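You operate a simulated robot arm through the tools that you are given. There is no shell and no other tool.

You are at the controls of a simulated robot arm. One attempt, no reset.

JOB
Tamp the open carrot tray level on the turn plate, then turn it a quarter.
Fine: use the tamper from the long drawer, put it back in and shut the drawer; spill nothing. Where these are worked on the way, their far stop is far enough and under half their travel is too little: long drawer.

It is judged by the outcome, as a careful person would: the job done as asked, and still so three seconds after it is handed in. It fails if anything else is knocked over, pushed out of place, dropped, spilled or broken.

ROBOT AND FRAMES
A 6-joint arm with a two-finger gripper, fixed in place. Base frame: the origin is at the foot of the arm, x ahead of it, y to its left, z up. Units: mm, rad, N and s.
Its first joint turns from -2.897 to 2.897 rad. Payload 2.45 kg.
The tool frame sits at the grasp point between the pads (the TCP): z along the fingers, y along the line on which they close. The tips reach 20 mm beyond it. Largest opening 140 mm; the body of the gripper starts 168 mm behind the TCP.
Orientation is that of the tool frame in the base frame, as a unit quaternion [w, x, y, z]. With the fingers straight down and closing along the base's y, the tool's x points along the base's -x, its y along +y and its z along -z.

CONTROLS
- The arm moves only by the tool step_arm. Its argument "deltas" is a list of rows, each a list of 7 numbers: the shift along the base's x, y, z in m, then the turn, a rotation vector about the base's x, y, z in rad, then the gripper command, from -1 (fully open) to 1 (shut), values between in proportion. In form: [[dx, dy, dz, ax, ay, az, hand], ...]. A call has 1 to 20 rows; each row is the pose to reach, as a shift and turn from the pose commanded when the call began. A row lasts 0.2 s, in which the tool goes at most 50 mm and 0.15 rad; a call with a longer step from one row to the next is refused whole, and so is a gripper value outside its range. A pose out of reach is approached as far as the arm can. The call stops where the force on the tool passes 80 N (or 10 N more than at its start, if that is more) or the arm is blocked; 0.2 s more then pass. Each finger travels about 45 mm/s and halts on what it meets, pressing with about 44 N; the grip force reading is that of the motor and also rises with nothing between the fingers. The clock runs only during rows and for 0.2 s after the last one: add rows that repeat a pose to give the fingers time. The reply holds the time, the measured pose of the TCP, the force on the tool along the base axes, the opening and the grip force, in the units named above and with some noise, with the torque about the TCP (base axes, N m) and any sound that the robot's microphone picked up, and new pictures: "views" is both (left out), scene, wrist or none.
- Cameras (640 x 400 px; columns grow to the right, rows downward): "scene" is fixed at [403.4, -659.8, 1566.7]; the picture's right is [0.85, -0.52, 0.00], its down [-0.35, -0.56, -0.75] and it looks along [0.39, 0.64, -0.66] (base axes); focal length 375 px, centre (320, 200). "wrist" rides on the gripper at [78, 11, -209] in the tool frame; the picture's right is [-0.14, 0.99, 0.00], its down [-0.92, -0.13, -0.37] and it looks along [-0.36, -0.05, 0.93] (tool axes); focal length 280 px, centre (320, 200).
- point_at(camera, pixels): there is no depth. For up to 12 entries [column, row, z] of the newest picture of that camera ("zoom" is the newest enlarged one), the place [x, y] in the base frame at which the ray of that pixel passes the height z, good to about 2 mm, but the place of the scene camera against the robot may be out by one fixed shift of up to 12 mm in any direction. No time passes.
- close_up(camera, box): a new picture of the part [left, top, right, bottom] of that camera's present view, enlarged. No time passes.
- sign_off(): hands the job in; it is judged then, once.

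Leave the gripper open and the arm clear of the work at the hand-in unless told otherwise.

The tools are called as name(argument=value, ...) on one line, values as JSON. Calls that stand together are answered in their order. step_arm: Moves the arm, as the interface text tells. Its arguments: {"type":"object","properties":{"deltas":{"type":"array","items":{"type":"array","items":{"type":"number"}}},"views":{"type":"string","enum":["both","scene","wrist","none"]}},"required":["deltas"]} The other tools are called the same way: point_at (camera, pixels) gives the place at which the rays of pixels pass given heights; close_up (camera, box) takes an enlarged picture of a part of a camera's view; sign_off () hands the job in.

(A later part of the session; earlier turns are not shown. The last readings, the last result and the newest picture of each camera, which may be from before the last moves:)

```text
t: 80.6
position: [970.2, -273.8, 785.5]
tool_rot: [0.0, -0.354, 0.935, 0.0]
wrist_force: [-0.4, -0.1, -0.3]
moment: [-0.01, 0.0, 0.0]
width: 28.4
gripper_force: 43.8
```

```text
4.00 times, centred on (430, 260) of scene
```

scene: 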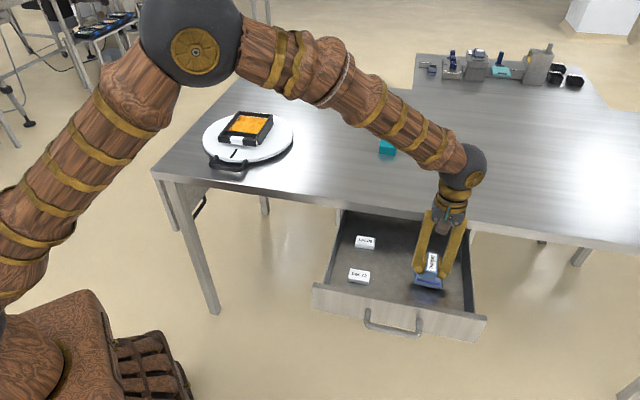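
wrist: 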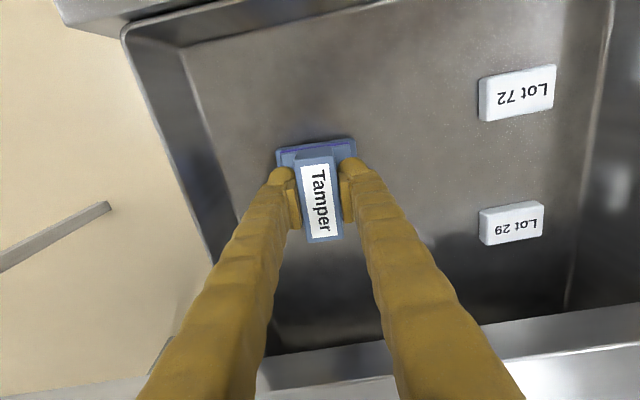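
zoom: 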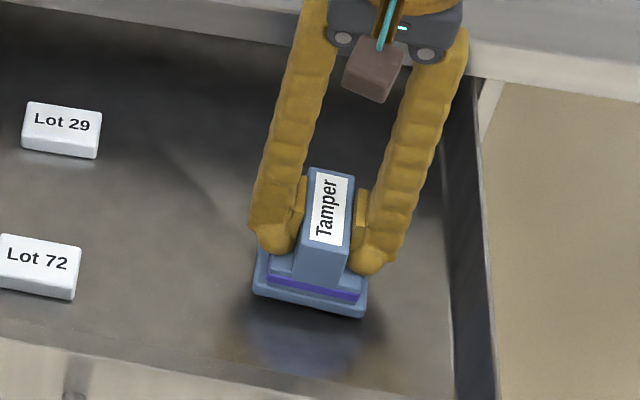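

step_arm(deltas=[[0, 0, -0.0015, 0, 0, 0, 0.9], [0, 0, -0.003, 0, 0, 0, 0.9], [0, 0, -0.0045, 0, 0, 0, 0.9], [0, 0, -0.0055, 0, 0, 0, 0.9], [0, 0, -0.0055, 0, 0, 0, 0.9]], views="none")

close_up(camera="scene", box=[390, 220, 470, 300])

```text
t: 81.8
position: [970.0, -273.7, 778.2]
tool_rot: [0.0, -0.353, 0.936, 0.0]
wrist_force: [0.7, -0.2, -1.4]
moment: [0.02, 0.02, -0.05]
width: 28.5
gripper_force: 43.8
```

```text
5.00 times, centred on (430, 260) of scene
```

zoom: 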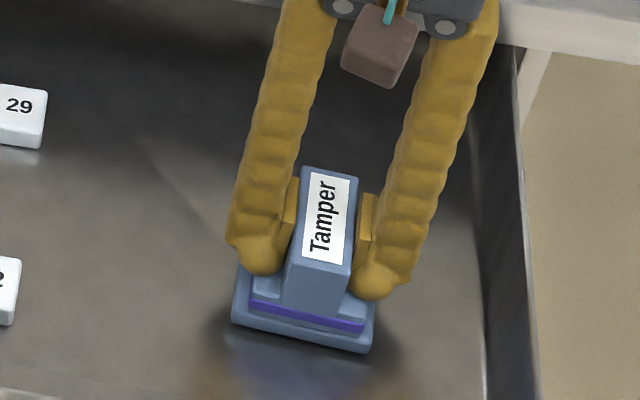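

step_arm(deltas=[[0, 0, -0.001, 0, 0, 0, 0.9], [0, 0, -0.002, 0, 0, 0, 0.9], [0, 0, -0.002, 0, 0, 0, 0.9]], views="none")

```text
t: 82.6
position: [970.3, -271.4, 776.0]
tool_rot: [0.0, -0.353, 0.935, 0.0]
wrist_force: [0.6, -0.8, -0.7]
moment: [0.02, -0.03, -0.01]
width: 28.5
gripper_force: 43.9
```

step_arm(deltas=[[0, 0, -0.001, 0, 0, 0, 0.9], [0, 0, -0.0015, 0, 0, 0, 0.9], [0, 0, -0.0015, 0, 0, 0, 0.9]], views="none")

close_up(camera="scene", box=[390, 220, 470, 300])

```text
t: 83.4
position: [970.8, -273.2, 774.6]
tool_rot: [0.0, -0.354, 0.935, 0.0]
wrist_force: [-1.4, 5.6, 15.7]
moment: [0.05, 0.04, -0.02]
width: 28.8
gripper_force: 43.8
```

```text
5.00 times, centred on (430, 260) of scene
```

zoom: 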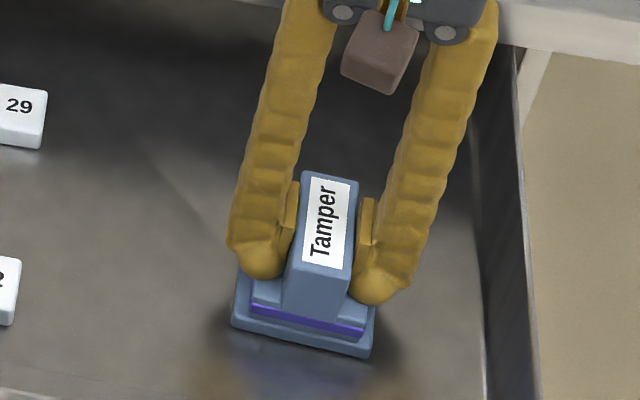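

Contact at +16 N: the tamper is on the drawer floor. I'll ease up slightly and open the fingers to about 60 mm.

step_arm(deltas=[[0, 0, 0.001, 0, 0, 0, 0.9], [0, 0, 0.001, 0, 0, 0, 0.6], [0, 0, 0.001, 0, 0, 0, 0.3], [0, 0, 0.001, 0, 0, 0, 0.1], [0, 0, 0.001, 0, 0, 0, 0.1], [0, 0, 0.001, 0, 0, 0, 0.1]])

close_up(camera="scene", box=[390, 220, 470, 300])

```text
t: 84.8
position: [970.2, -273.9, 774.7]
tool_rot: [0.0, -0.353, 0.936, 0.0]
wrist_force: [0.7, -0.1, 1.1]
moment: [0.0, -0.02, 0.0]
width: 63.0
gripper_force: 0.1
```

scene: 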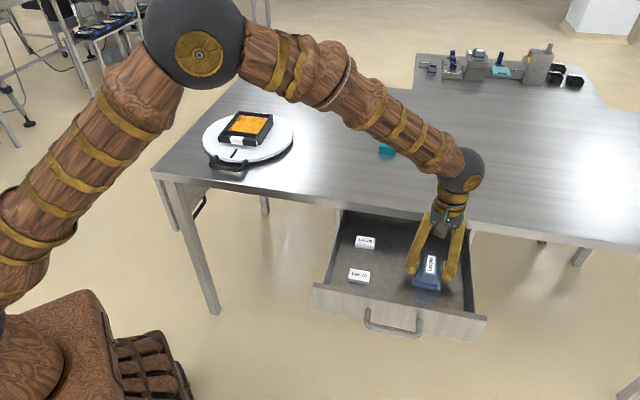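
wrist: 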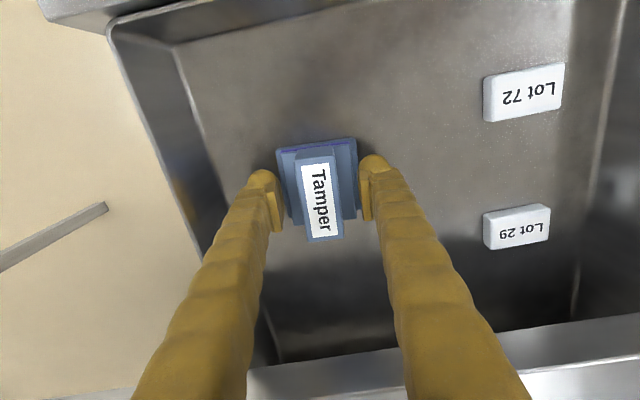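

```text
5.00 times, centred on (430, 260) of scene
```

zoom: 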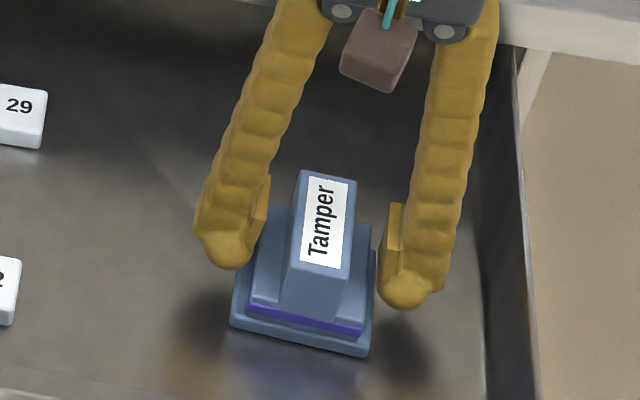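

The tamper is back in its original spot. I'll lift straight up, then move back toward the front of the drawer with yaw −86°.

step_arm(deltas=[[0, 0, 0.01, 0, 0, 0, 0.1], [0, 0, 0.03, 0, 0, 0, 0.1], [0, 0, 0.07, 0, 0, 0, 0.1], [0, 0, 0.115, 0, 0, 0, 0.1], [0, 0, 0.16, 0, 0, 0, 0.1], [0, 0, 0.2, 0, 0, 0, 0.1], [0, 0, 0.24, 0, 0, 0, 0.1], [0, 0, 0.274, 0, 0, 0, 0.1], [-0.0122, -0.006, 0.274, 0, 0, -0.137, 0.1], [-0.0245, -0.0119, 0.274, 0, 0, -0.274, 0.1], [-0.0367, -0.0179, 0.274, 0, 0, -0.411, 0.1], [-0.049, -0.0239, 0.274, 0, 0, -0.548, 0.1], [-0.0612, -0.0298, 0.274, 0, 0, -0.686, 0.1], [-0.0735, -0.0358, 0.274, 0, 0, -0.823, 0.1], [-0.0857, -0.0417, 0.274, 0, 0, -0.96, 0.1], [-0.098, -0.0477, 0.274, 0, 0, -1.097, 0.1], [-0.1102, -0.0537, 0.274, 0, 0, -1.234, 0.1], [-0.1225, -0.0596, 0.274, 0, 0, -1.371, 0.1], [-0.1347, -0.0656, 0.274, 0, 0, -1.508, 0.1], [-0.1347, -0.0656, 0.274, 0, 0, -1.508, 0.1]])

close_up(camera="scene", box=[310, 200, 500, 340])

```text
t: 89.0
position: [836.5, -340.4, 1049.4]
tool_rot: [0.0, 0.383, 0.924, 0.0]
wrist_force: [-0.1, -0.3, 0.4]
moment: [0.03, -0.03, 0.01]
width: 63.0
gripper_force: 0.1
```

scene: 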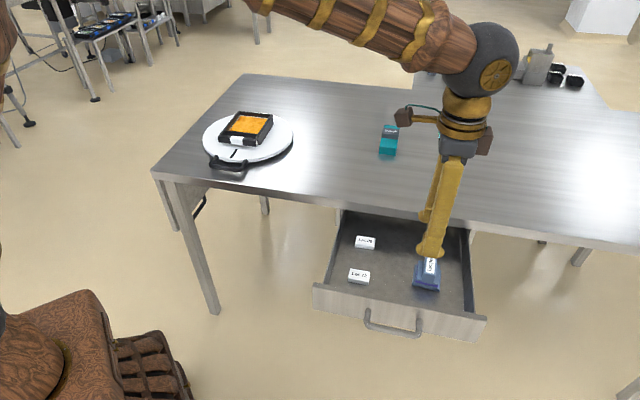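
wrist: 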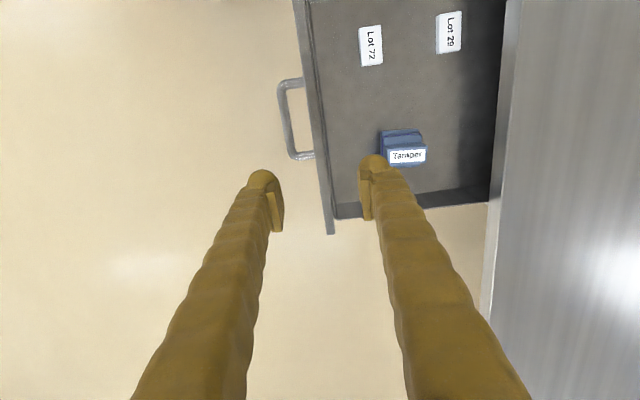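

```text
2.86 times, centred on (405, 270) of scene
```

zoom: 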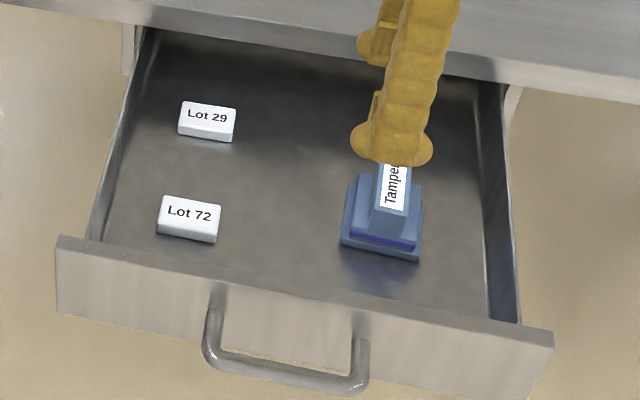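

The tamper and both lots are undisturbed. I'll measure the open drawer's handle bar at z≈766.

point_at(camera="wrist", pixels=[[279, 88, 766], [283, 119, 766], [290, 154, 766], [300, 80, 766], [313, 155, 766]])

close_up(camera="wrist", box=[240, 50, 360, 190])

```text
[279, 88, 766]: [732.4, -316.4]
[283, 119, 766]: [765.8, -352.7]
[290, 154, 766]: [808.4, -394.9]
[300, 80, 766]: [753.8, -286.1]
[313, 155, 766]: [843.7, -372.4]
```

```text
2.86 times, centred on (300, 120) of wrist
```

zoom: 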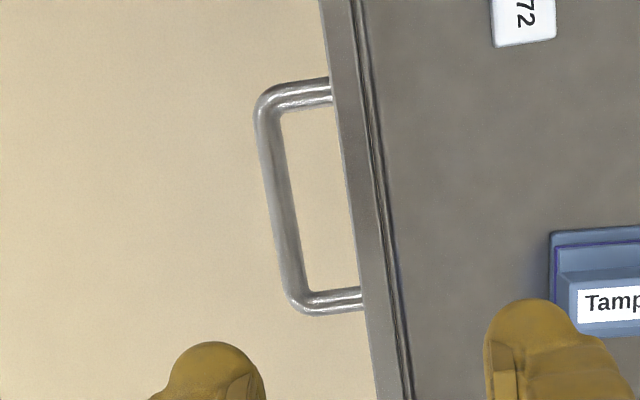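

The bar is at n≈292.5, centre u≈795. I'll tilt the tool horizontal again and go to a pre-grasp pose about 80 mm in front of the bar.

step_arm(deltas=[[-0.0079, -0.0044, -0.0178, 0.0694, -0.0694, 0, 0.2], [-0.0158, -0.0088, -0.0356, 0.1388, -0.1388, 0, 0.2], [-0.0236, -0.0132, -0.0534, 0.2083, -0.2083, 0, 0.2], [-0.0315, -0.0177, -0.0712, 0.2777, -0.2777, 0, 0.2], [-0.0394, -0.0221, -0.0889, 0.3471, -0.3471, 0, 0.2], [-0.0473, -0.0265, -0.1067, 0.4165, -0.4165, 0, 0.2], [-0.0551, -0.0309, -0.1245, 0.4859, -0.4859, 0, 0.2], [-0.063, -0.0353, -0.1423, 0.5554, -0.5554, 0, 0.2], [-0.0709, -0.0397, -0.1601, 0.6248, -0.6248, 0, 0.2], [-0.0788, -0.0441, -0.1779, 0.6942, -0.6942, 0, 0.2], [-0.0866, -0.0485, -0.1957, 0.7636, -0.7636, 0, 0.2], [-0.0945, -0.053, -0.2135, 0.833, -0.833, 0, 0.2], [-0.1024, -0.0574, -0.2312, 0.9025, -0.9025, 0, 0.2], [-0.1103, -0.0618, -0.249, 0.9719, -0.9719, 0, 0.2], [-0.1181, -0.0662, -0.2668, 1.0413, -1.0413, 0, 0.2], [-0.126, -0.0706, -0.2846, 1.1107, -1.1107, 0, 0.2], [-0.126, -0.0706, -0.2846, 1.1107, -1.1107, 0, 0.2]])

close_up(camera="wrist", box=[220, 60, 420, 280])

```text
t: 92.6
position: [708.6, -411.3, 763.9]
tool_rot: [0.271, 0.27, 0.653, 0.654]
wrist_force: [-0.3, 0.1, 0.6]
moment: [0.0, 0.03, 0.01]
width: 55.9
gripper_force: 0.0
```

scene: 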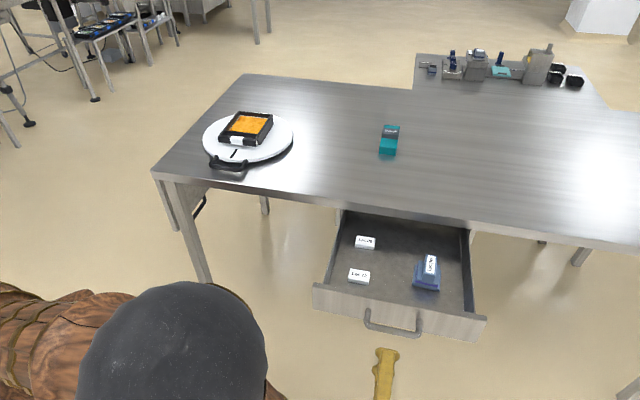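
wrist: 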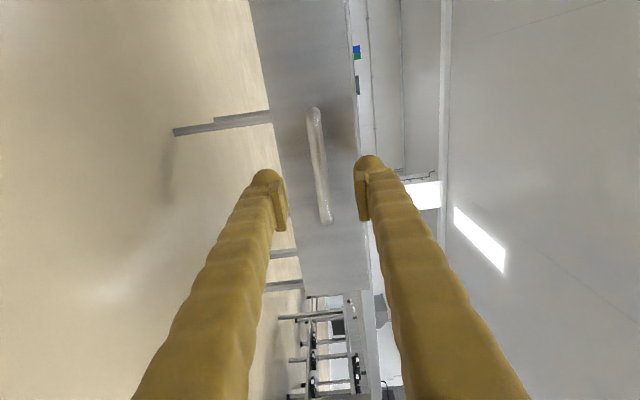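

```text
1.82 times, centred on (320, 170) of wrist
```

zoom: 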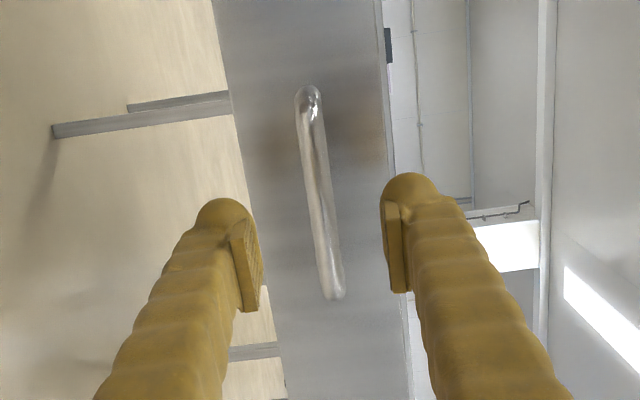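

Aligned as before. Advancing 80 mm to bring the bar between the pads.

step_arm(deltas=[[0.014, 0.014, 0.001, 0, 0, 0, 0.2], [0.028, 0.028, 0.001, 0, 0, 0, 0.2], [0.042, 0.042, 0.001, 0, 0, 0, 0.2], [0.053, 0.053, 0.001, 0, 0, 0, 0.2], [0.0575, 0.0575, 0.001, 0, 0, 0, 0.2], [0.0575, 0.0575, 0.001, 0, 0, 0, 0.2]])

close_up(camera="wrist", box=[240, 90, 400, 290])

close_up(camera="scene", box=[340, 280, 440, 360])

```text
t: 94.0
position: [767.9, -353.1, 766.7]
tool_rot: [0.27, 0.27, 0.654, 0.653]
wrist_force: [-0.7, 0.3, 0.0]
moment: [0.01, 0.0, -0.02]
width: 56.1
gripper_force: 0.0
```

scene: 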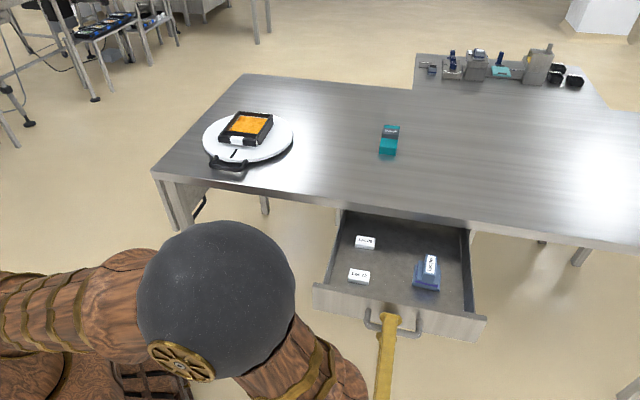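
wrist: 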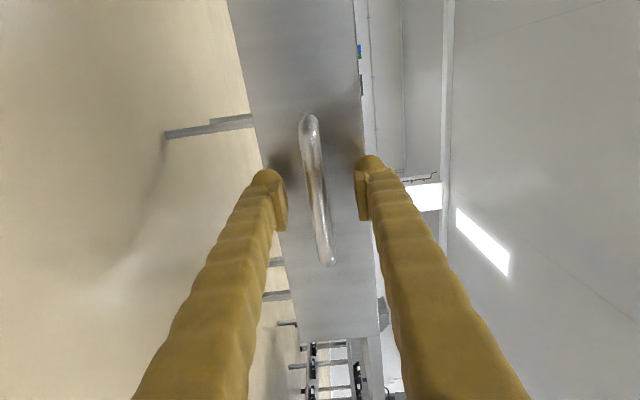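

```text
2.00 times, centred on (320, 190) of wrist
```

zoom: 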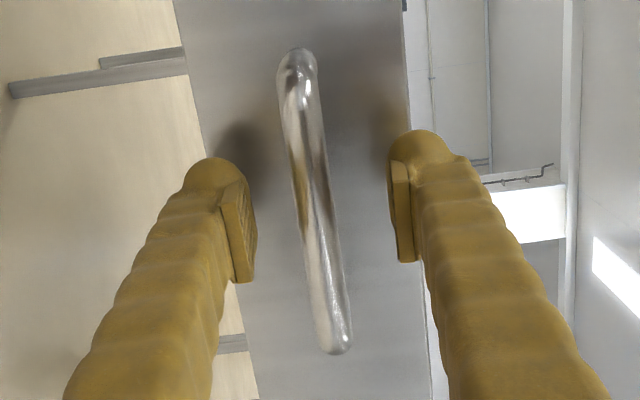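

```text
5.00 times, centred on (390, 320) of scene
```

zoom: 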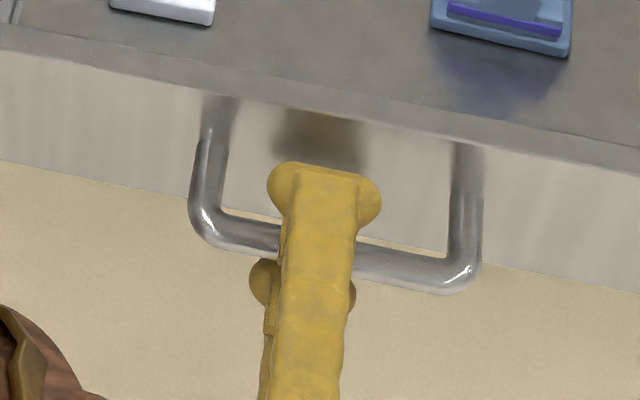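

The bar is between the pads; I'll advance 9 mm more for a solid grip and then close.

step_arm(deltas=[[0.003, 0.003, 0, 0, 0, 0, 0.2], [0.0063, 0.0063, 0, 0, 0, 0, 0.2], [0.0063, 0.0063, 0, 0, 0, 0, 0.6], [0.0063, 0.0063, 0, 0, 0, 0, 1], [0.0063, 0.0063, 0, 0, 0, 0, 1], [0.0063, 0.0063, 0, 0, 0, 0, 1], [0.0063, 0.0063, 0, 0, 0, 0, 1]])

close_up(camera="wrist", box=[240, 90, 400, 290])

```text
t: 95.6
position: [771.0, -347.2, 763.9]
tool_rot: [0.27, 0.271, 0.653, 0.653]
wrist_force: [5.3, -3.1, -37.9]
moment: [0.03, -0.19, -0.1]
width: 10.8
gripper_force: 37.4
```

scene: 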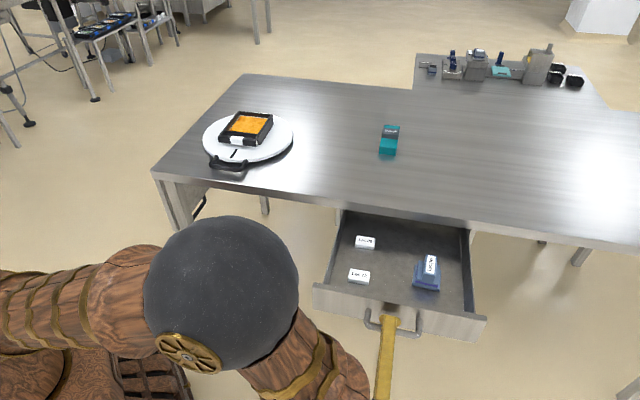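
wrist: 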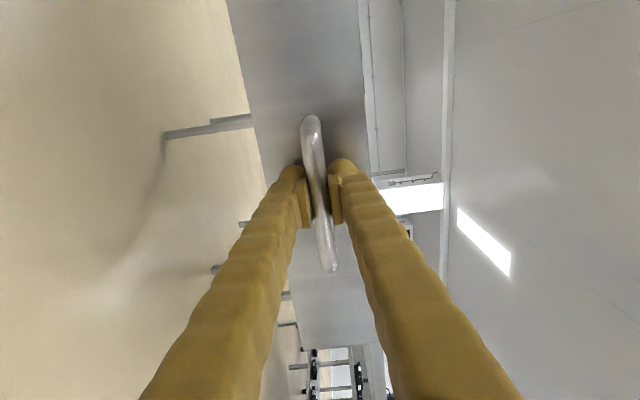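

```text
2.00 times, centred on (320, 190) of wrist
```

zoom: 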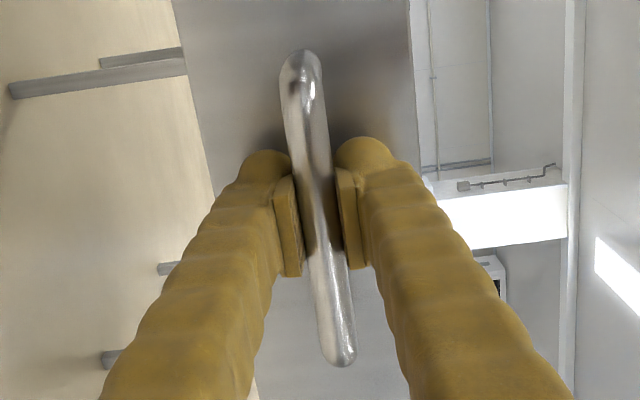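

Gripped, but there's −38 N vertical preload, so I'm ~2 mm high. I'll lower 1.8 mm and start pushing the drawer in gently.

step_arm(deltas=[[0, 0, -0.0018, 0, 0, 0, 1], [0.003, 0.003, -0.0018, 0, 0, 0, 1], [0.008, 0.008, -0.0018, 0, 0, 0, 1], [0.015, 0.015, -0.0018, 0, 0, 0, 1], [0.022, 0.022, -0.0018, 0, 0, 0, 1], [0.029, 0.029, -0.0018, 0, 0, 0, 1], [0.036, 0.036, -0.0018, 0, 0, 0, 1], [0.043, 0.043, -0.0018, 0, 0, 0, 1], [0.049, 0.049, -0.0018, 0, 0, 0, 1]])

```text
t: 97.6
position: [823.4, -298.0, 764.2]
tool_rot: [0.272, 0.27, 0.653, 0.653]
wrist_force: [-0.9, 2.7, 28.0]
moment: [0.08, 0.27, 0.16]
width: 11.1
gripper_force: 38.0
```

scene: 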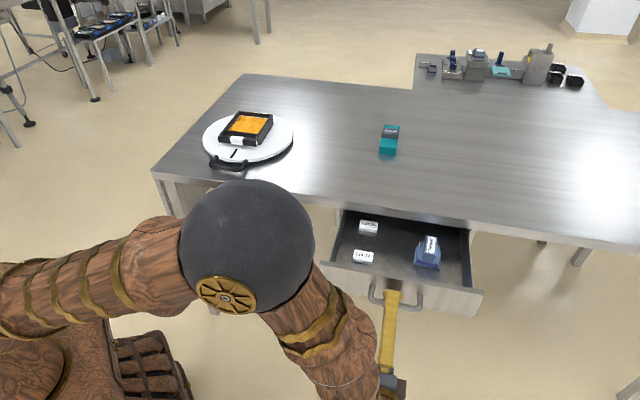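
wrist: 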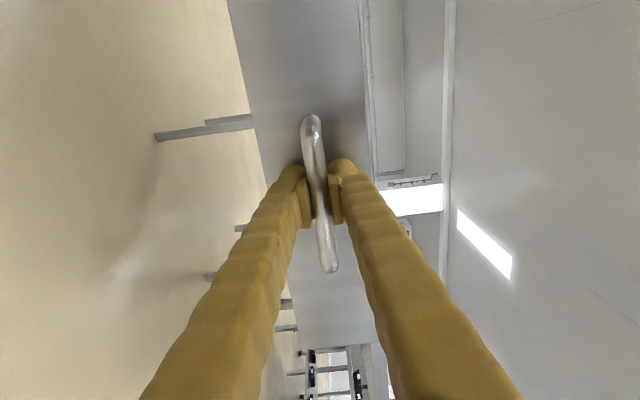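

The drawer slides in smoothly. Side force is negligible; I'll trim z by +0.7 mm and continue.

step_arm(deltas=[[0.004, 0.004, 0.0007, 0, 0, 0, 1], [0.01, 0.01, 0.0007, 0, 0, 0, 1], [0.017, 0.017, 0.0007, 0, 0, 0, 1], [0.025, 0.025, 0.0007, 0, 0, 0, 1], [0.033, 0.033, 0.0007, 0, 0, 0, 1], [0.041, 0.041, 0.0007, 0, 0, 0, 1], [0.049, 0.049, 0.0007, 0, 0, 0, 1], [0.057, 0.057, 0.0007, 0, 0, 0, 1], [0.065, 0.065, 0.0007, 0, 0, 0, 1], [0.072, 0.072, 0.0007, 0, 0, 0, 1], [0.077, 0.077, 0.0007, 0, 0, 0, 1]])

```text
t: 100.0
position: [898.6, -220.5, 763.8]
tool_rot: [0.27, 0.271, 0.653, 0.653]
wrist_force: [19.6, -22.5, 5.1]
moment: [-0.06, -0.04, -0.09]
width: 10.8
gripper_force: 37.9
```

scene: 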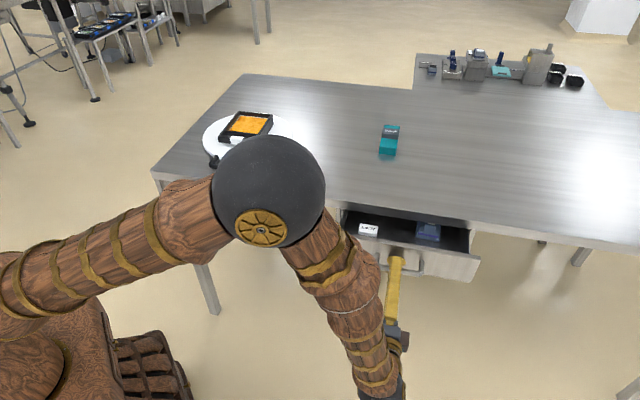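
wrist: 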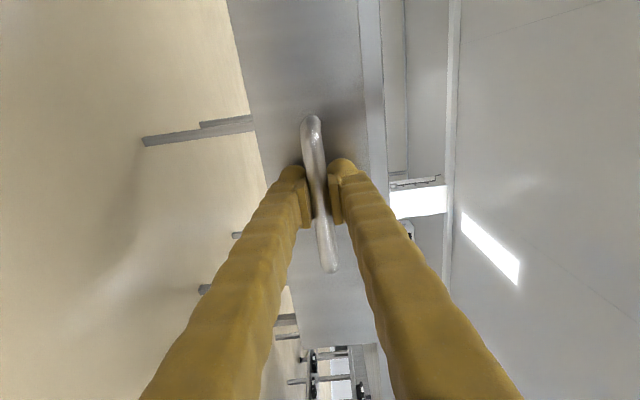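

About 119 mm remain. I'll relieve the +u load by 0.5 mm and push on, slowing near the end.

step_arm(deltas=[[0.0044, 0.0036, 0, 0, 0, 0, 1], [0.0104, 0.0096, 0, 0, 0, 0, 1], [0.0184, 0.0176, 0, 0, 0, 0, 1], [0.0264, 0.0256, 0, 0, 0, 0, 1], [0.0344, 0.0336, 0, 0, 0, 0, 1], [0.0424, 0.0416, 0, 0, 0, 0, 1], [0.0504, 0.0496, 0, 0, 0, 0, 1], [0.0584, 0.0576, 0, 0, 0, 0, 1], [0.0654, 0.0646, 0, 0, 0, 0, 1], [0.0714, 0.0706, 0, 0, 0, 0, 1], [0.0754, 0.0746, 0, 0, 0, 0, 1]])

close_up(camera="scene", box=[330, 190, 490, 290])

```text
t: 102.4
position: [975.7, -144.2, 765.3]
tool_rot: [0.27, 0.27, 0.653, 0.654]
wrist_force: [-21.7, 20.9, -7.2]
moment: [0.0, -0.02, -0.11]
width: 10.7
gripper_force: 38.0
```

scene: 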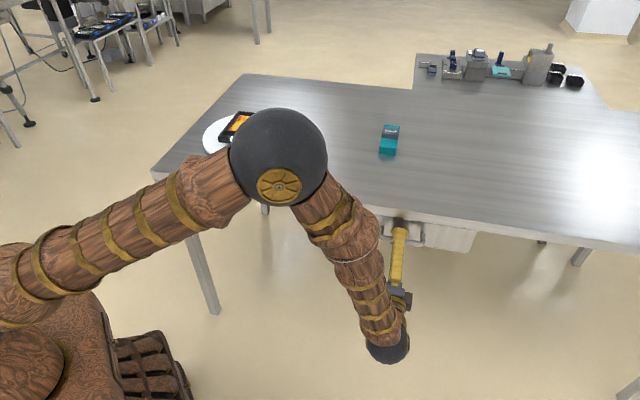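
wrist: 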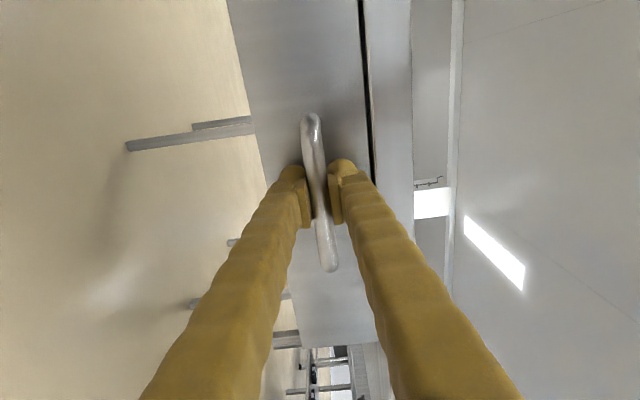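

```text
4.00 times, centred on (410, 240) of scene
```

zoom: 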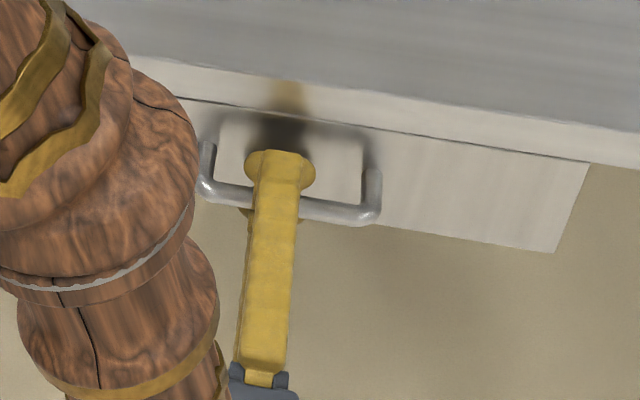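

Almost shut. Final slow push in small steps, watching for the stop.

step_arm(deltas=[[0.0012, 0.0018, 0, 0, 0, 0, 1], [0.0027, 0.0033, 0, 0, 0, 0, 1], [0.0042, 0.0048, 0, 0, 0, 0, 1], [0.0054, 0.006, 0, 0, 0, 0, 1], [0.0054, 0.006, 0, 0, 0, 0, 1]], views="none")

close_up(camera="scene", box=[330, 190, 490, 290])

```text
t: 103.6
position: [979.8, -140.8, 766.3]
tool_rot: [0.271, 0.271, 0.653, 0.654]
wrist_force: [-3.8, -31.4, -14.2]
moment: [0.03, -0.07, 0.07]
width: 11.1
gripper_force: 37.6
```

```text
4.00 times, centred on (410, 240) of scene
```

zoom: 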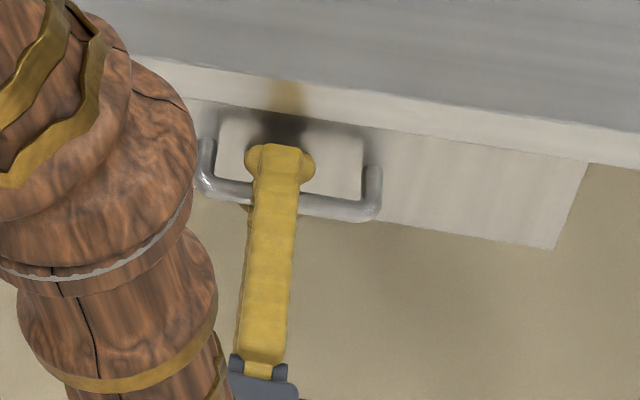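

The push force is rising (−25 N along n), with the drawer looking as it did originally. I'll press 2.5 mm more to be sure that it's at its stop.

step_arm(deltas=[[0.0012, 0.0008, 0, 0, 0, 0, 1], [0.002, 0.0015, 0, 0, 0, 0, 1], [0.002, 0.0015, 0, 0, 0, 0, 1]])

close_up(camera="scene", box=[330, 190, 490, 290])

```text
t: 104.4
position: [981.7, -137.3, 764.9]
tool_rot: [0.269, 0.27, 0.654, 0.654]
wrist_force: [-22.8, -21.1, -5.1]
moment: [0.04, -0.02, 0.04]
width: 10.4
gripper_force: 37.4
```

scene: 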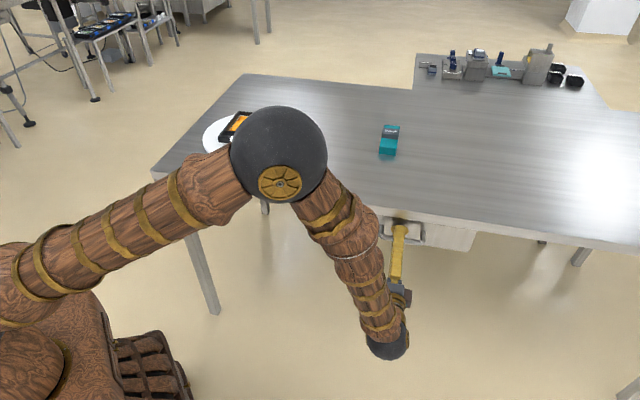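
wrist: 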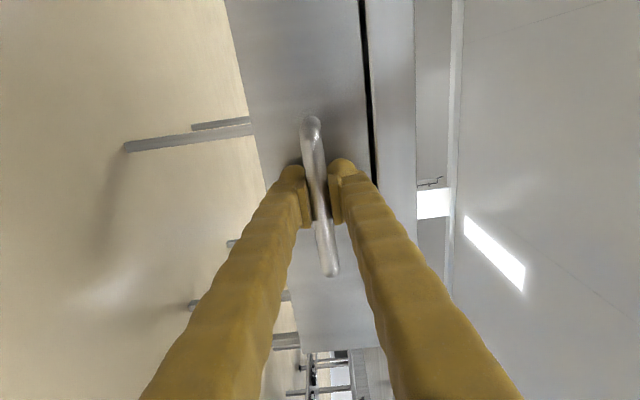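

```text
4.00 times, centred on (410, 240) of scene
```

zoom: 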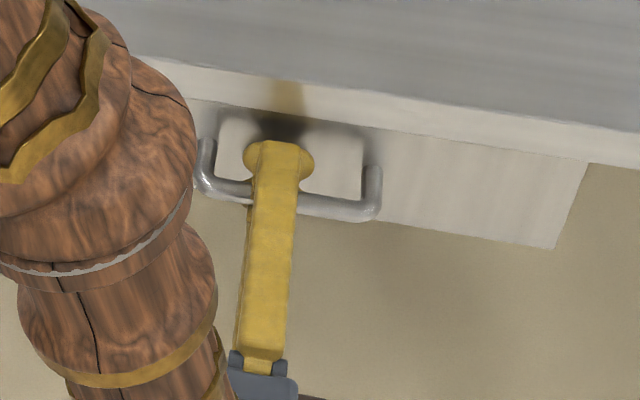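

The fingers are now sliding on the bar against ~31 N while the drawer no longer moves: it is shut. Opening the fingers, then backing away along −n.

step_arm(deltas=[[-0.0005, -0.0005, 0, 0, 0, 0, 0.6], [-0.0005, -0.0005, 0, 0, 0, 0, 0.2], [-0.0005, -0.0005, 0, 0, 0, 0, 0.2], [-0.0005, -0.0005, 0, 0, 0, 0, 0.2], [-0.01, -0.01, 0, 0, 0, 0, 0.2], [-0.03, -0.03, 0, 0, 0, 0, 0.2], [-0.055, -0.055, 0, 0, 0, 0, 0.2], [-0.085, -0.085, 0, 0, 0, 0, 0.2], [-0.115, -0.115, 0, 0, 0, 0, 0.2], [-0.115, -0.115, 0, 0, 0, 0, 0.2]])

close_up(camera="scene", box=[330, 190, 490, 290])

close_up(camera="wrist", box=[220, 0, 400, 300])

```text
t: 106.6
position: [866.8, -255.3, 766.4]
tool_rot: [0.271, 0.271, 0.653, 0.653]
wrist_force: [0.2, -0.2, -0.6]
moment: [0.03, 0.0, -0.02]
width: 55.9
gripper_force: 0.1
```

scene: 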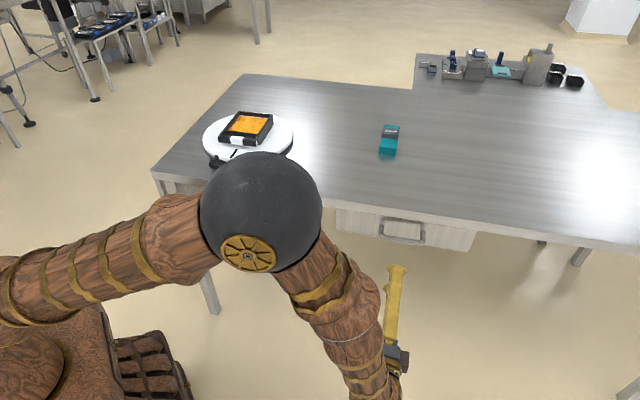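
wrist: 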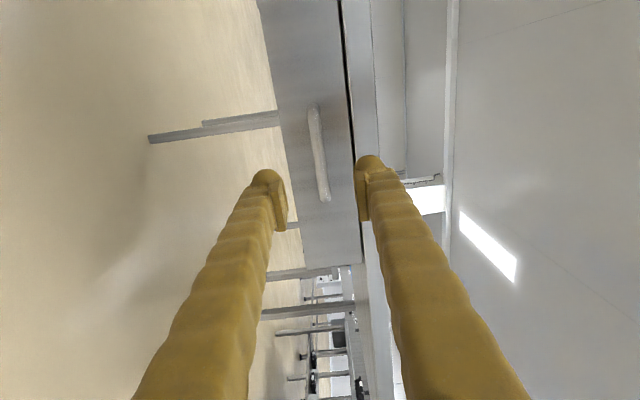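

```text
4.00 times, centred on (410, 240) of scene
```

zoom: 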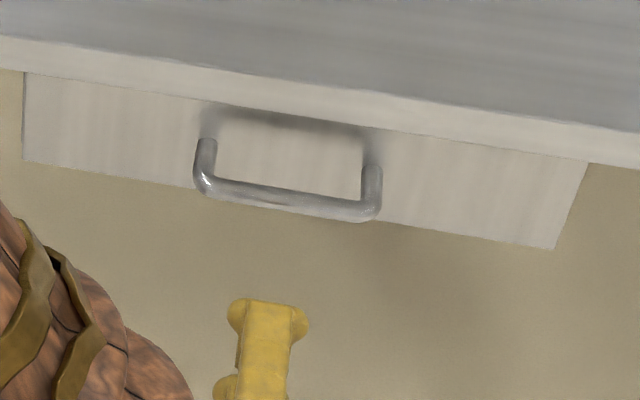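

```text
1.33 times, centred on (310, 150) of wrist
```

zoom: 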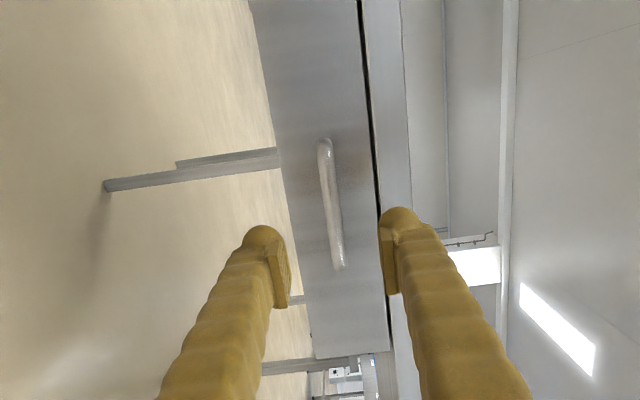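

I'll compare with the same crop as the very first picture of the closed drawer.

close_up(camera="scene", box=[320, 180, 500, 280])

```text
3.56 times, centred on (410, 230) of scene
```

zoom: 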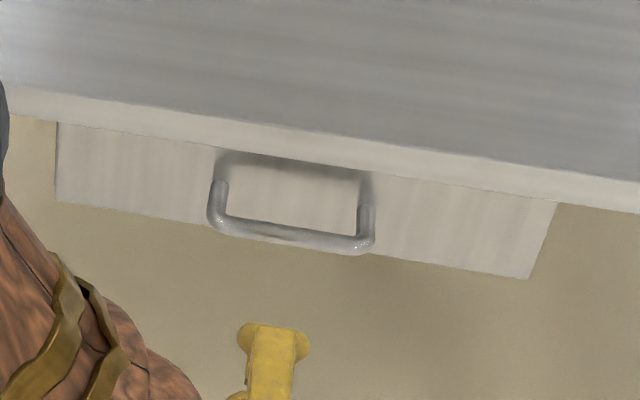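

The view matches the original closed state exactly, so the drawer is shut with the tamper inside. Next I'll raise and tilt the tool back to pointing down.

step_arm(deltas=[[-0.0039, -0.0014, 0.0209, -0.0694, 0.0694, 0, 0.2], [-0.0079, -0.0029, 0.0419, -0.1388, 0.1388, 0, 0.2], [-0.0118, -0.0043, 0.0628, -0.2083, 0.2083, 0, 0.2], [-0.0158, -0.0058, 0.0838, -0.2777, 0.2777, 0, 0.2], [-0.0197, -0.0072, 0.1047, -0.3471, 0.3471, 0, 0.2], [-0.0236, -0.0086, 0.1256, -0.4165, 0.4165, 0, 0.2], [-0.0276, -0.0101, 0.1466, -0.4859, 0.4859, 0, 0.2], [-0.0315, -0.0115, 0.1675, -0.5554, 0.5554, 0, 0.2], [-0.0354, -0.0129, 0.1884, -0.6248, 0.6248, 0, 0.2], [-0.0394, -0.0144, 0.2094, -0.6942, 0.6942, 0, 0.2], [-0.0433, -0.0158, 0.2303, -0.7636, 0.7636, 0, 0.2], [-0.0473, -0.0173, 0.2513, -0.833, 0.833, 0, 0.2], [-0.0512, -0.0187, 0.2722, -0.9025, 0.9025, 0, 0.2], [-0.0551, -0.0201, 0.2931, -0.9719, 0.9719, 0, 0.2], [-0.0591, -0.0216, 0.3141, -1.0413, 1.0413, 0, 0.2], [-0.063, -0.023, 0.335, -1.1107, 1.1107, 0, 0.2], [-0.063, -0.023, 0.335, -1.1107, 1.1107, 0, 0.2]], views="scene")

```text
t: 110.2
position: [802.8, -274.8, 1101.6]
tool_rot: [0.0, 0.383, 0.924, -0.001]
wrist_force: [0.3, -0.1, -0.1]
moment: [0.03, 0.0, -0.02]
width: 56.0
gripper_force: 0.1
```

scene: 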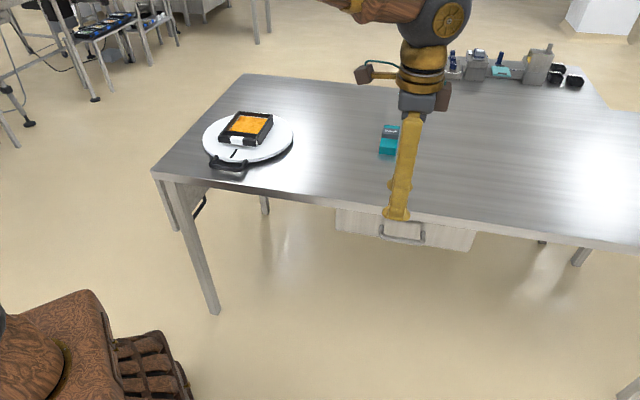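

The arm is tool-down at a safe height. Now moving over to the plate handle near (633,302), staying high.

step_arm(deltas=[[-0.006, 0.02, 0, 0, 0, 0, 0.2], [-0.0177, 0.06, 0, 0, 0, 0, 0.2], [-0.0295, 0.1, 0, 0, 0, 0, 0.2], [-0.0413, 0.14, 0, 0, 0, 0, 0.2], [-0.053, 0.18, 0, 0, 0, 0, 0.2], [-0.0648, 0.22, 0, 0, 0, 0, 0.2], [-0.0766, 0.26, 0, 0, 0, 0, 0.2], [-0.0884, 0.3, 0, 0, 0, 0, 0.2], [-0.1, 0.34, 0, 0, 0, 0, 0.2], [-0.112, 0.38, 0, 0, 0, 0, 0.2], [-0.1237, 0.42, -0.01, 0, 0, 0, 0.2], [-0.1355, 0.46, -0.03, 0, 0, 0, 0.2], [-0.1473, 0.5, -0.05, 0, 0, 0, 0.2], [-0.159, 0.54, -0.07, 0, 0, 0, 0.2], [-0.17, 0.577, -0.09, 0, 0, 0, 0.2], [-0.17, 0.577, -0.1, 0, 0, 0, 0.2]])

close_up(camera="wrist", box=[200, 60, 460, 280])

```text
t: 113.6
position: [635.1, 302.9, 998.9]
tool_rot: [0.0, 0.383, 0.924, 0.001]
wrist_force: [-0.2, -1.0, -0.4]
moment: [0.01, -0.04, 0.01]
width: 56.0
gripper_force: 0.0
```

scene: 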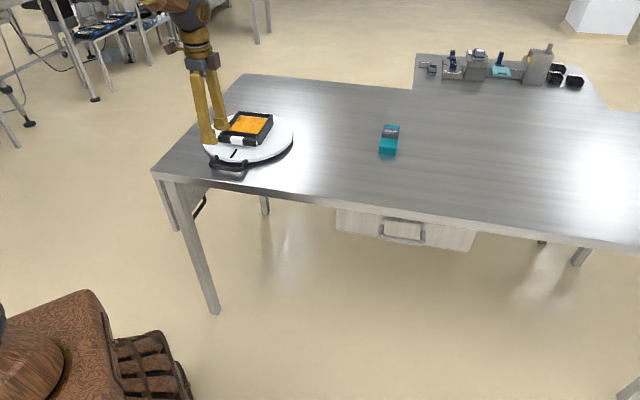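
wrist: 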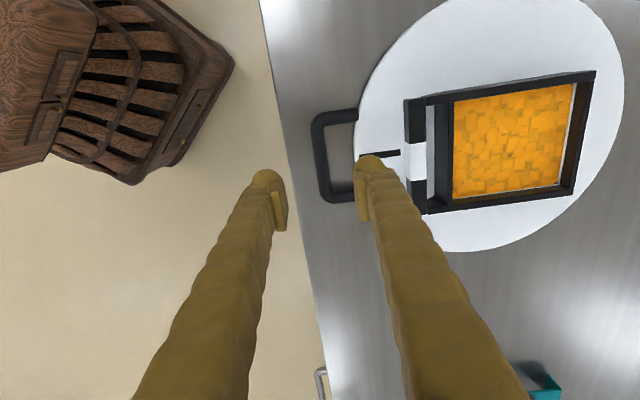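

```text
1.82 times, centred on (330, 170) of wrist
```

zoom: 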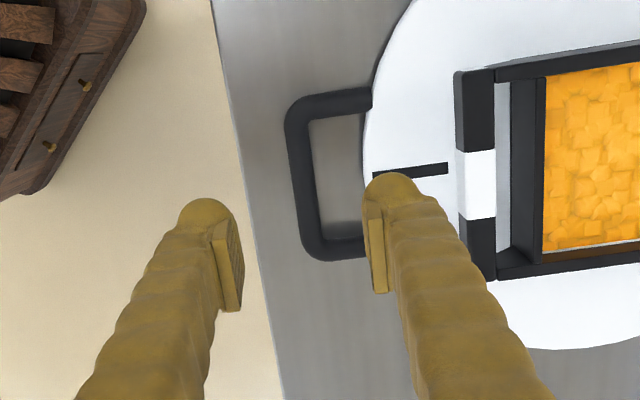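

The handle loop is clearly visible. I'll measure the bar, the plate circle and the mark.

point_at(camera="wrist", pixels=[[321.8, 158, 862], [318, 127, 862], [326, 191, 862], [316, 160, 862], [328, 157, 862], [321.8, 158, 880], [357, 150, 873], [386, 57, 873], [623, 85, 873], [600, 160, 873], [540, 222, 873], [470, 250, 873]])

point_at(camera="wrist", pixels=[[362, 156, 873], [400, 152, 873], [404, 100, 908], [595, 71, 908], [576, 194, 908], [424, 214, 908], [355, 140, 862], [336, 130, 862]])

```text
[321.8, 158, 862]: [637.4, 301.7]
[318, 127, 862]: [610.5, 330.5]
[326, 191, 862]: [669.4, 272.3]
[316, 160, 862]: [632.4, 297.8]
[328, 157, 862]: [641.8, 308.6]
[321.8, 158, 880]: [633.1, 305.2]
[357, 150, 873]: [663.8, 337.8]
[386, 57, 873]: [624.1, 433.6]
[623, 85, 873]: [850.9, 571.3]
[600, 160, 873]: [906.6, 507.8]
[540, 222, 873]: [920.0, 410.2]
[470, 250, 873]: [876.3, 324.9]
```

```text
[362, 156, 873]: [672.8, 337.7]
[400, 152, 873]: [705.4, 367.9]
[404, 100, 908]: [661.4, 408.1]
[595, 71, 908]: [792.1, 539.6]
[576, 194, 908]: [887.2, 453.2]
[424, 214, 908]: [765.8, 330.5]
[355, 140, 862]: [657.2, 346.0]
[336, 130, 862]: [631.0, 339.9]
```

The refined plate centre is (775.5,437), R=150, and the handle bar centre is (637.4,301.7), at angle ≈225° and radius 193. I'll set the opening to 40 mm, which fits inside the 43 mm bar-to-rim gap, and lower to z≈905 to verify.

step_arm(deltas=[[0.003, 0.001, -0.02, 0, 0, 0, 0.43], [0.003, 0.001, -0.045, 0, 0, 0, 0.43], [0.003, 0.001, -0.07, 0, 0, 0, 0.43], [0.003, 0.001, -0.09, 0, 0, 0, 0.43], [0.003, 0.001, -0.095, 0, 0, 0, 0.43], [0.003, 0.001, -0.095, 0, 0, 0, 0.43]])

close_up(camera="wrist", box=[220, 80, 420, 280])

close_up(camera="scene", box=[180, 100, 300, 190])

```text
t: 115.0
position: [638.4, 302.4, 905.4]
tool_rot: [0.0, 0.383, 0.924, 0.0]
wrist_force: [0.0, 0.3, 0.6]
moment: [-0.01, -0.01, -0.01]
width: 39.8
gripper_force: 0.1
```

scene: 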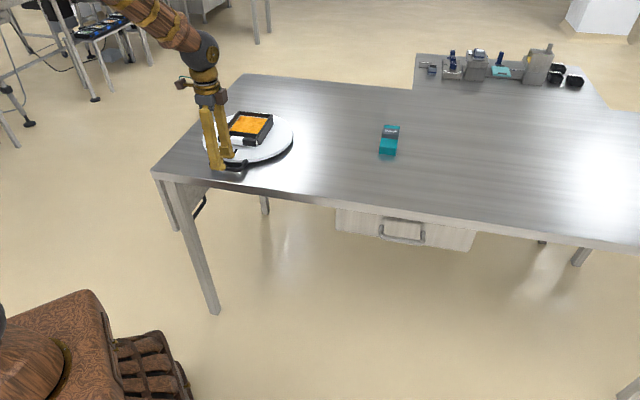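
wrist: 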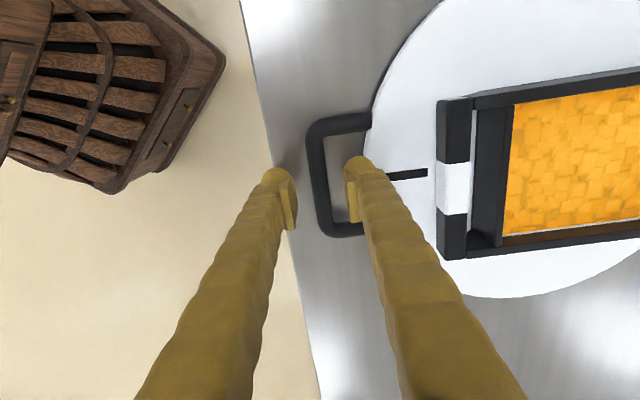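

```text
2.00 times, centred on (320, 180) of wrist
```

zoom: 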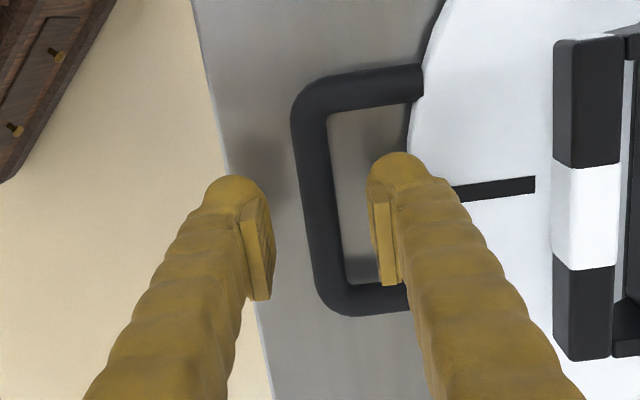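

```text
4.44 times, centred on (240, 145) of scene
```

zoom: 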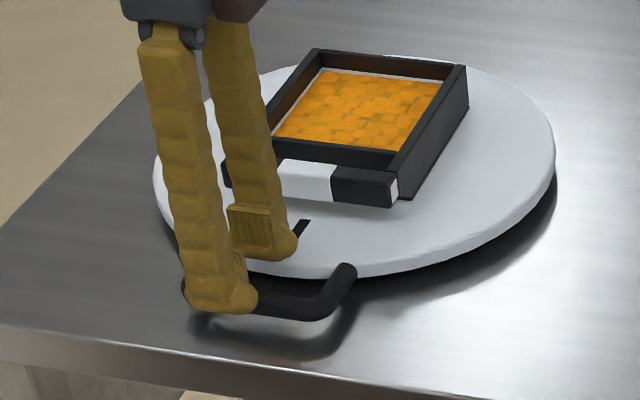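

point_at(camera="wrist", pixels=[[320, 175, 862], [320, 175, 870], [313, 140, 862], [327, 215, 862], [375, 140, 873], [370, 112, 873]])

```text
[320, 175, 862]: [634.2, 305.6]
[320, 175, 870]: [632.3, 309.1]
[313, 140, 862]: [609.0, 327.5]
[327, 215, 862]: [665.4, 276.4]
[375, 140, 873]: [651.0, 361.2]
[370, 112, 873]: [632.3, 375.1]
```

The bar is centred between the fingers at (637,302). I'll lower to z≈873.

step_arm(deltas=[[-0.0005, 0, -0.01, 0, 0, 0, 0.43], [-0.0005, 0, -0.02, 0, 0, 0, 0.43], [-0.0005, 0, -0.027, 0, 0, 0, 0.43], [-0.0005, 0, -0.031, 0, 0, 0, 0.43], [-0.0005, 0, -0.031, 0, 0, 0, 0.43]])

close_up(camera="wrist", box=[220, 80, 420, 280])

close_up(camera="scene", box=[190, 120, 290, 190])

```text
t: 115.9
position: [637.5, 303.1, 882.3]
tool_rot: [0.003, 0.382, 0.924, 0.003]
wrist_force: [-6.6, -6.7, 22.7]
moment: [0.64, -0.7, -0.02]
width: 35.4
gripper_force: 0.1
stopped in row 4: the force on the tool passed its limit at 95 N (the readings are from after the stop); the commanded pose is now the measured one
```

scene: 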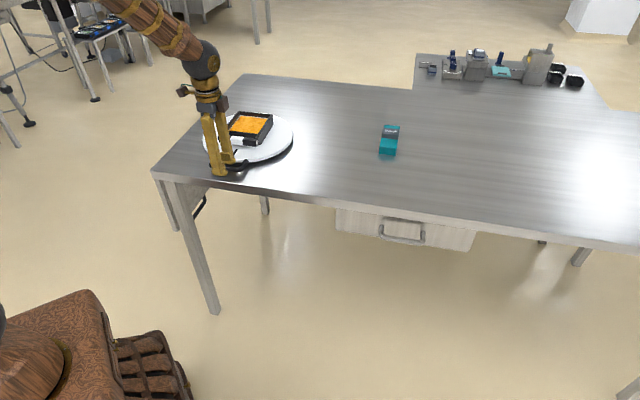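
wrist: 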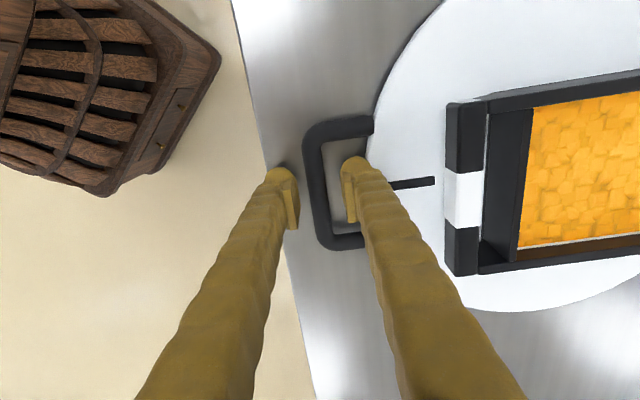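

```text
2.00 times, centred on (320, 180) of wrist
```

zoom: 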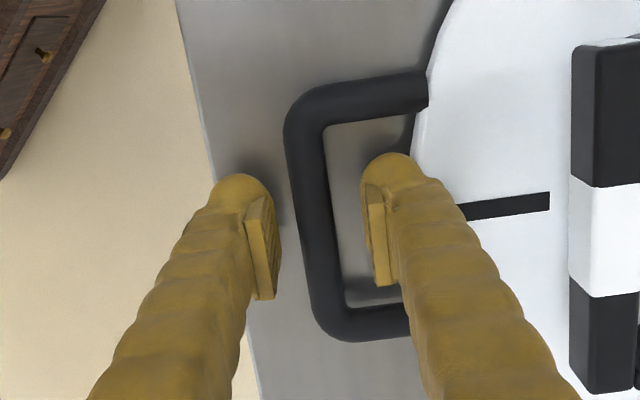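

```text
5.71 times, centred on (240, 155) of scene
```

zoom: 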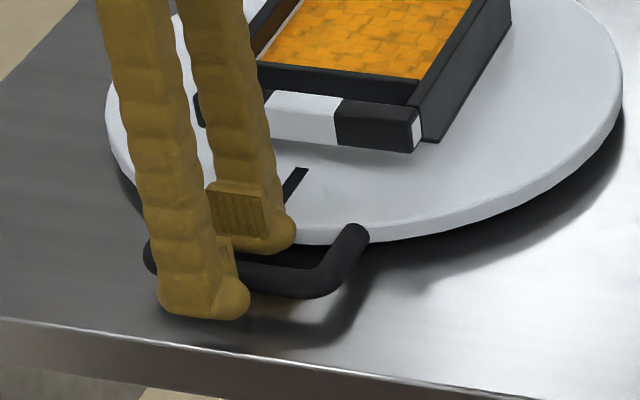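

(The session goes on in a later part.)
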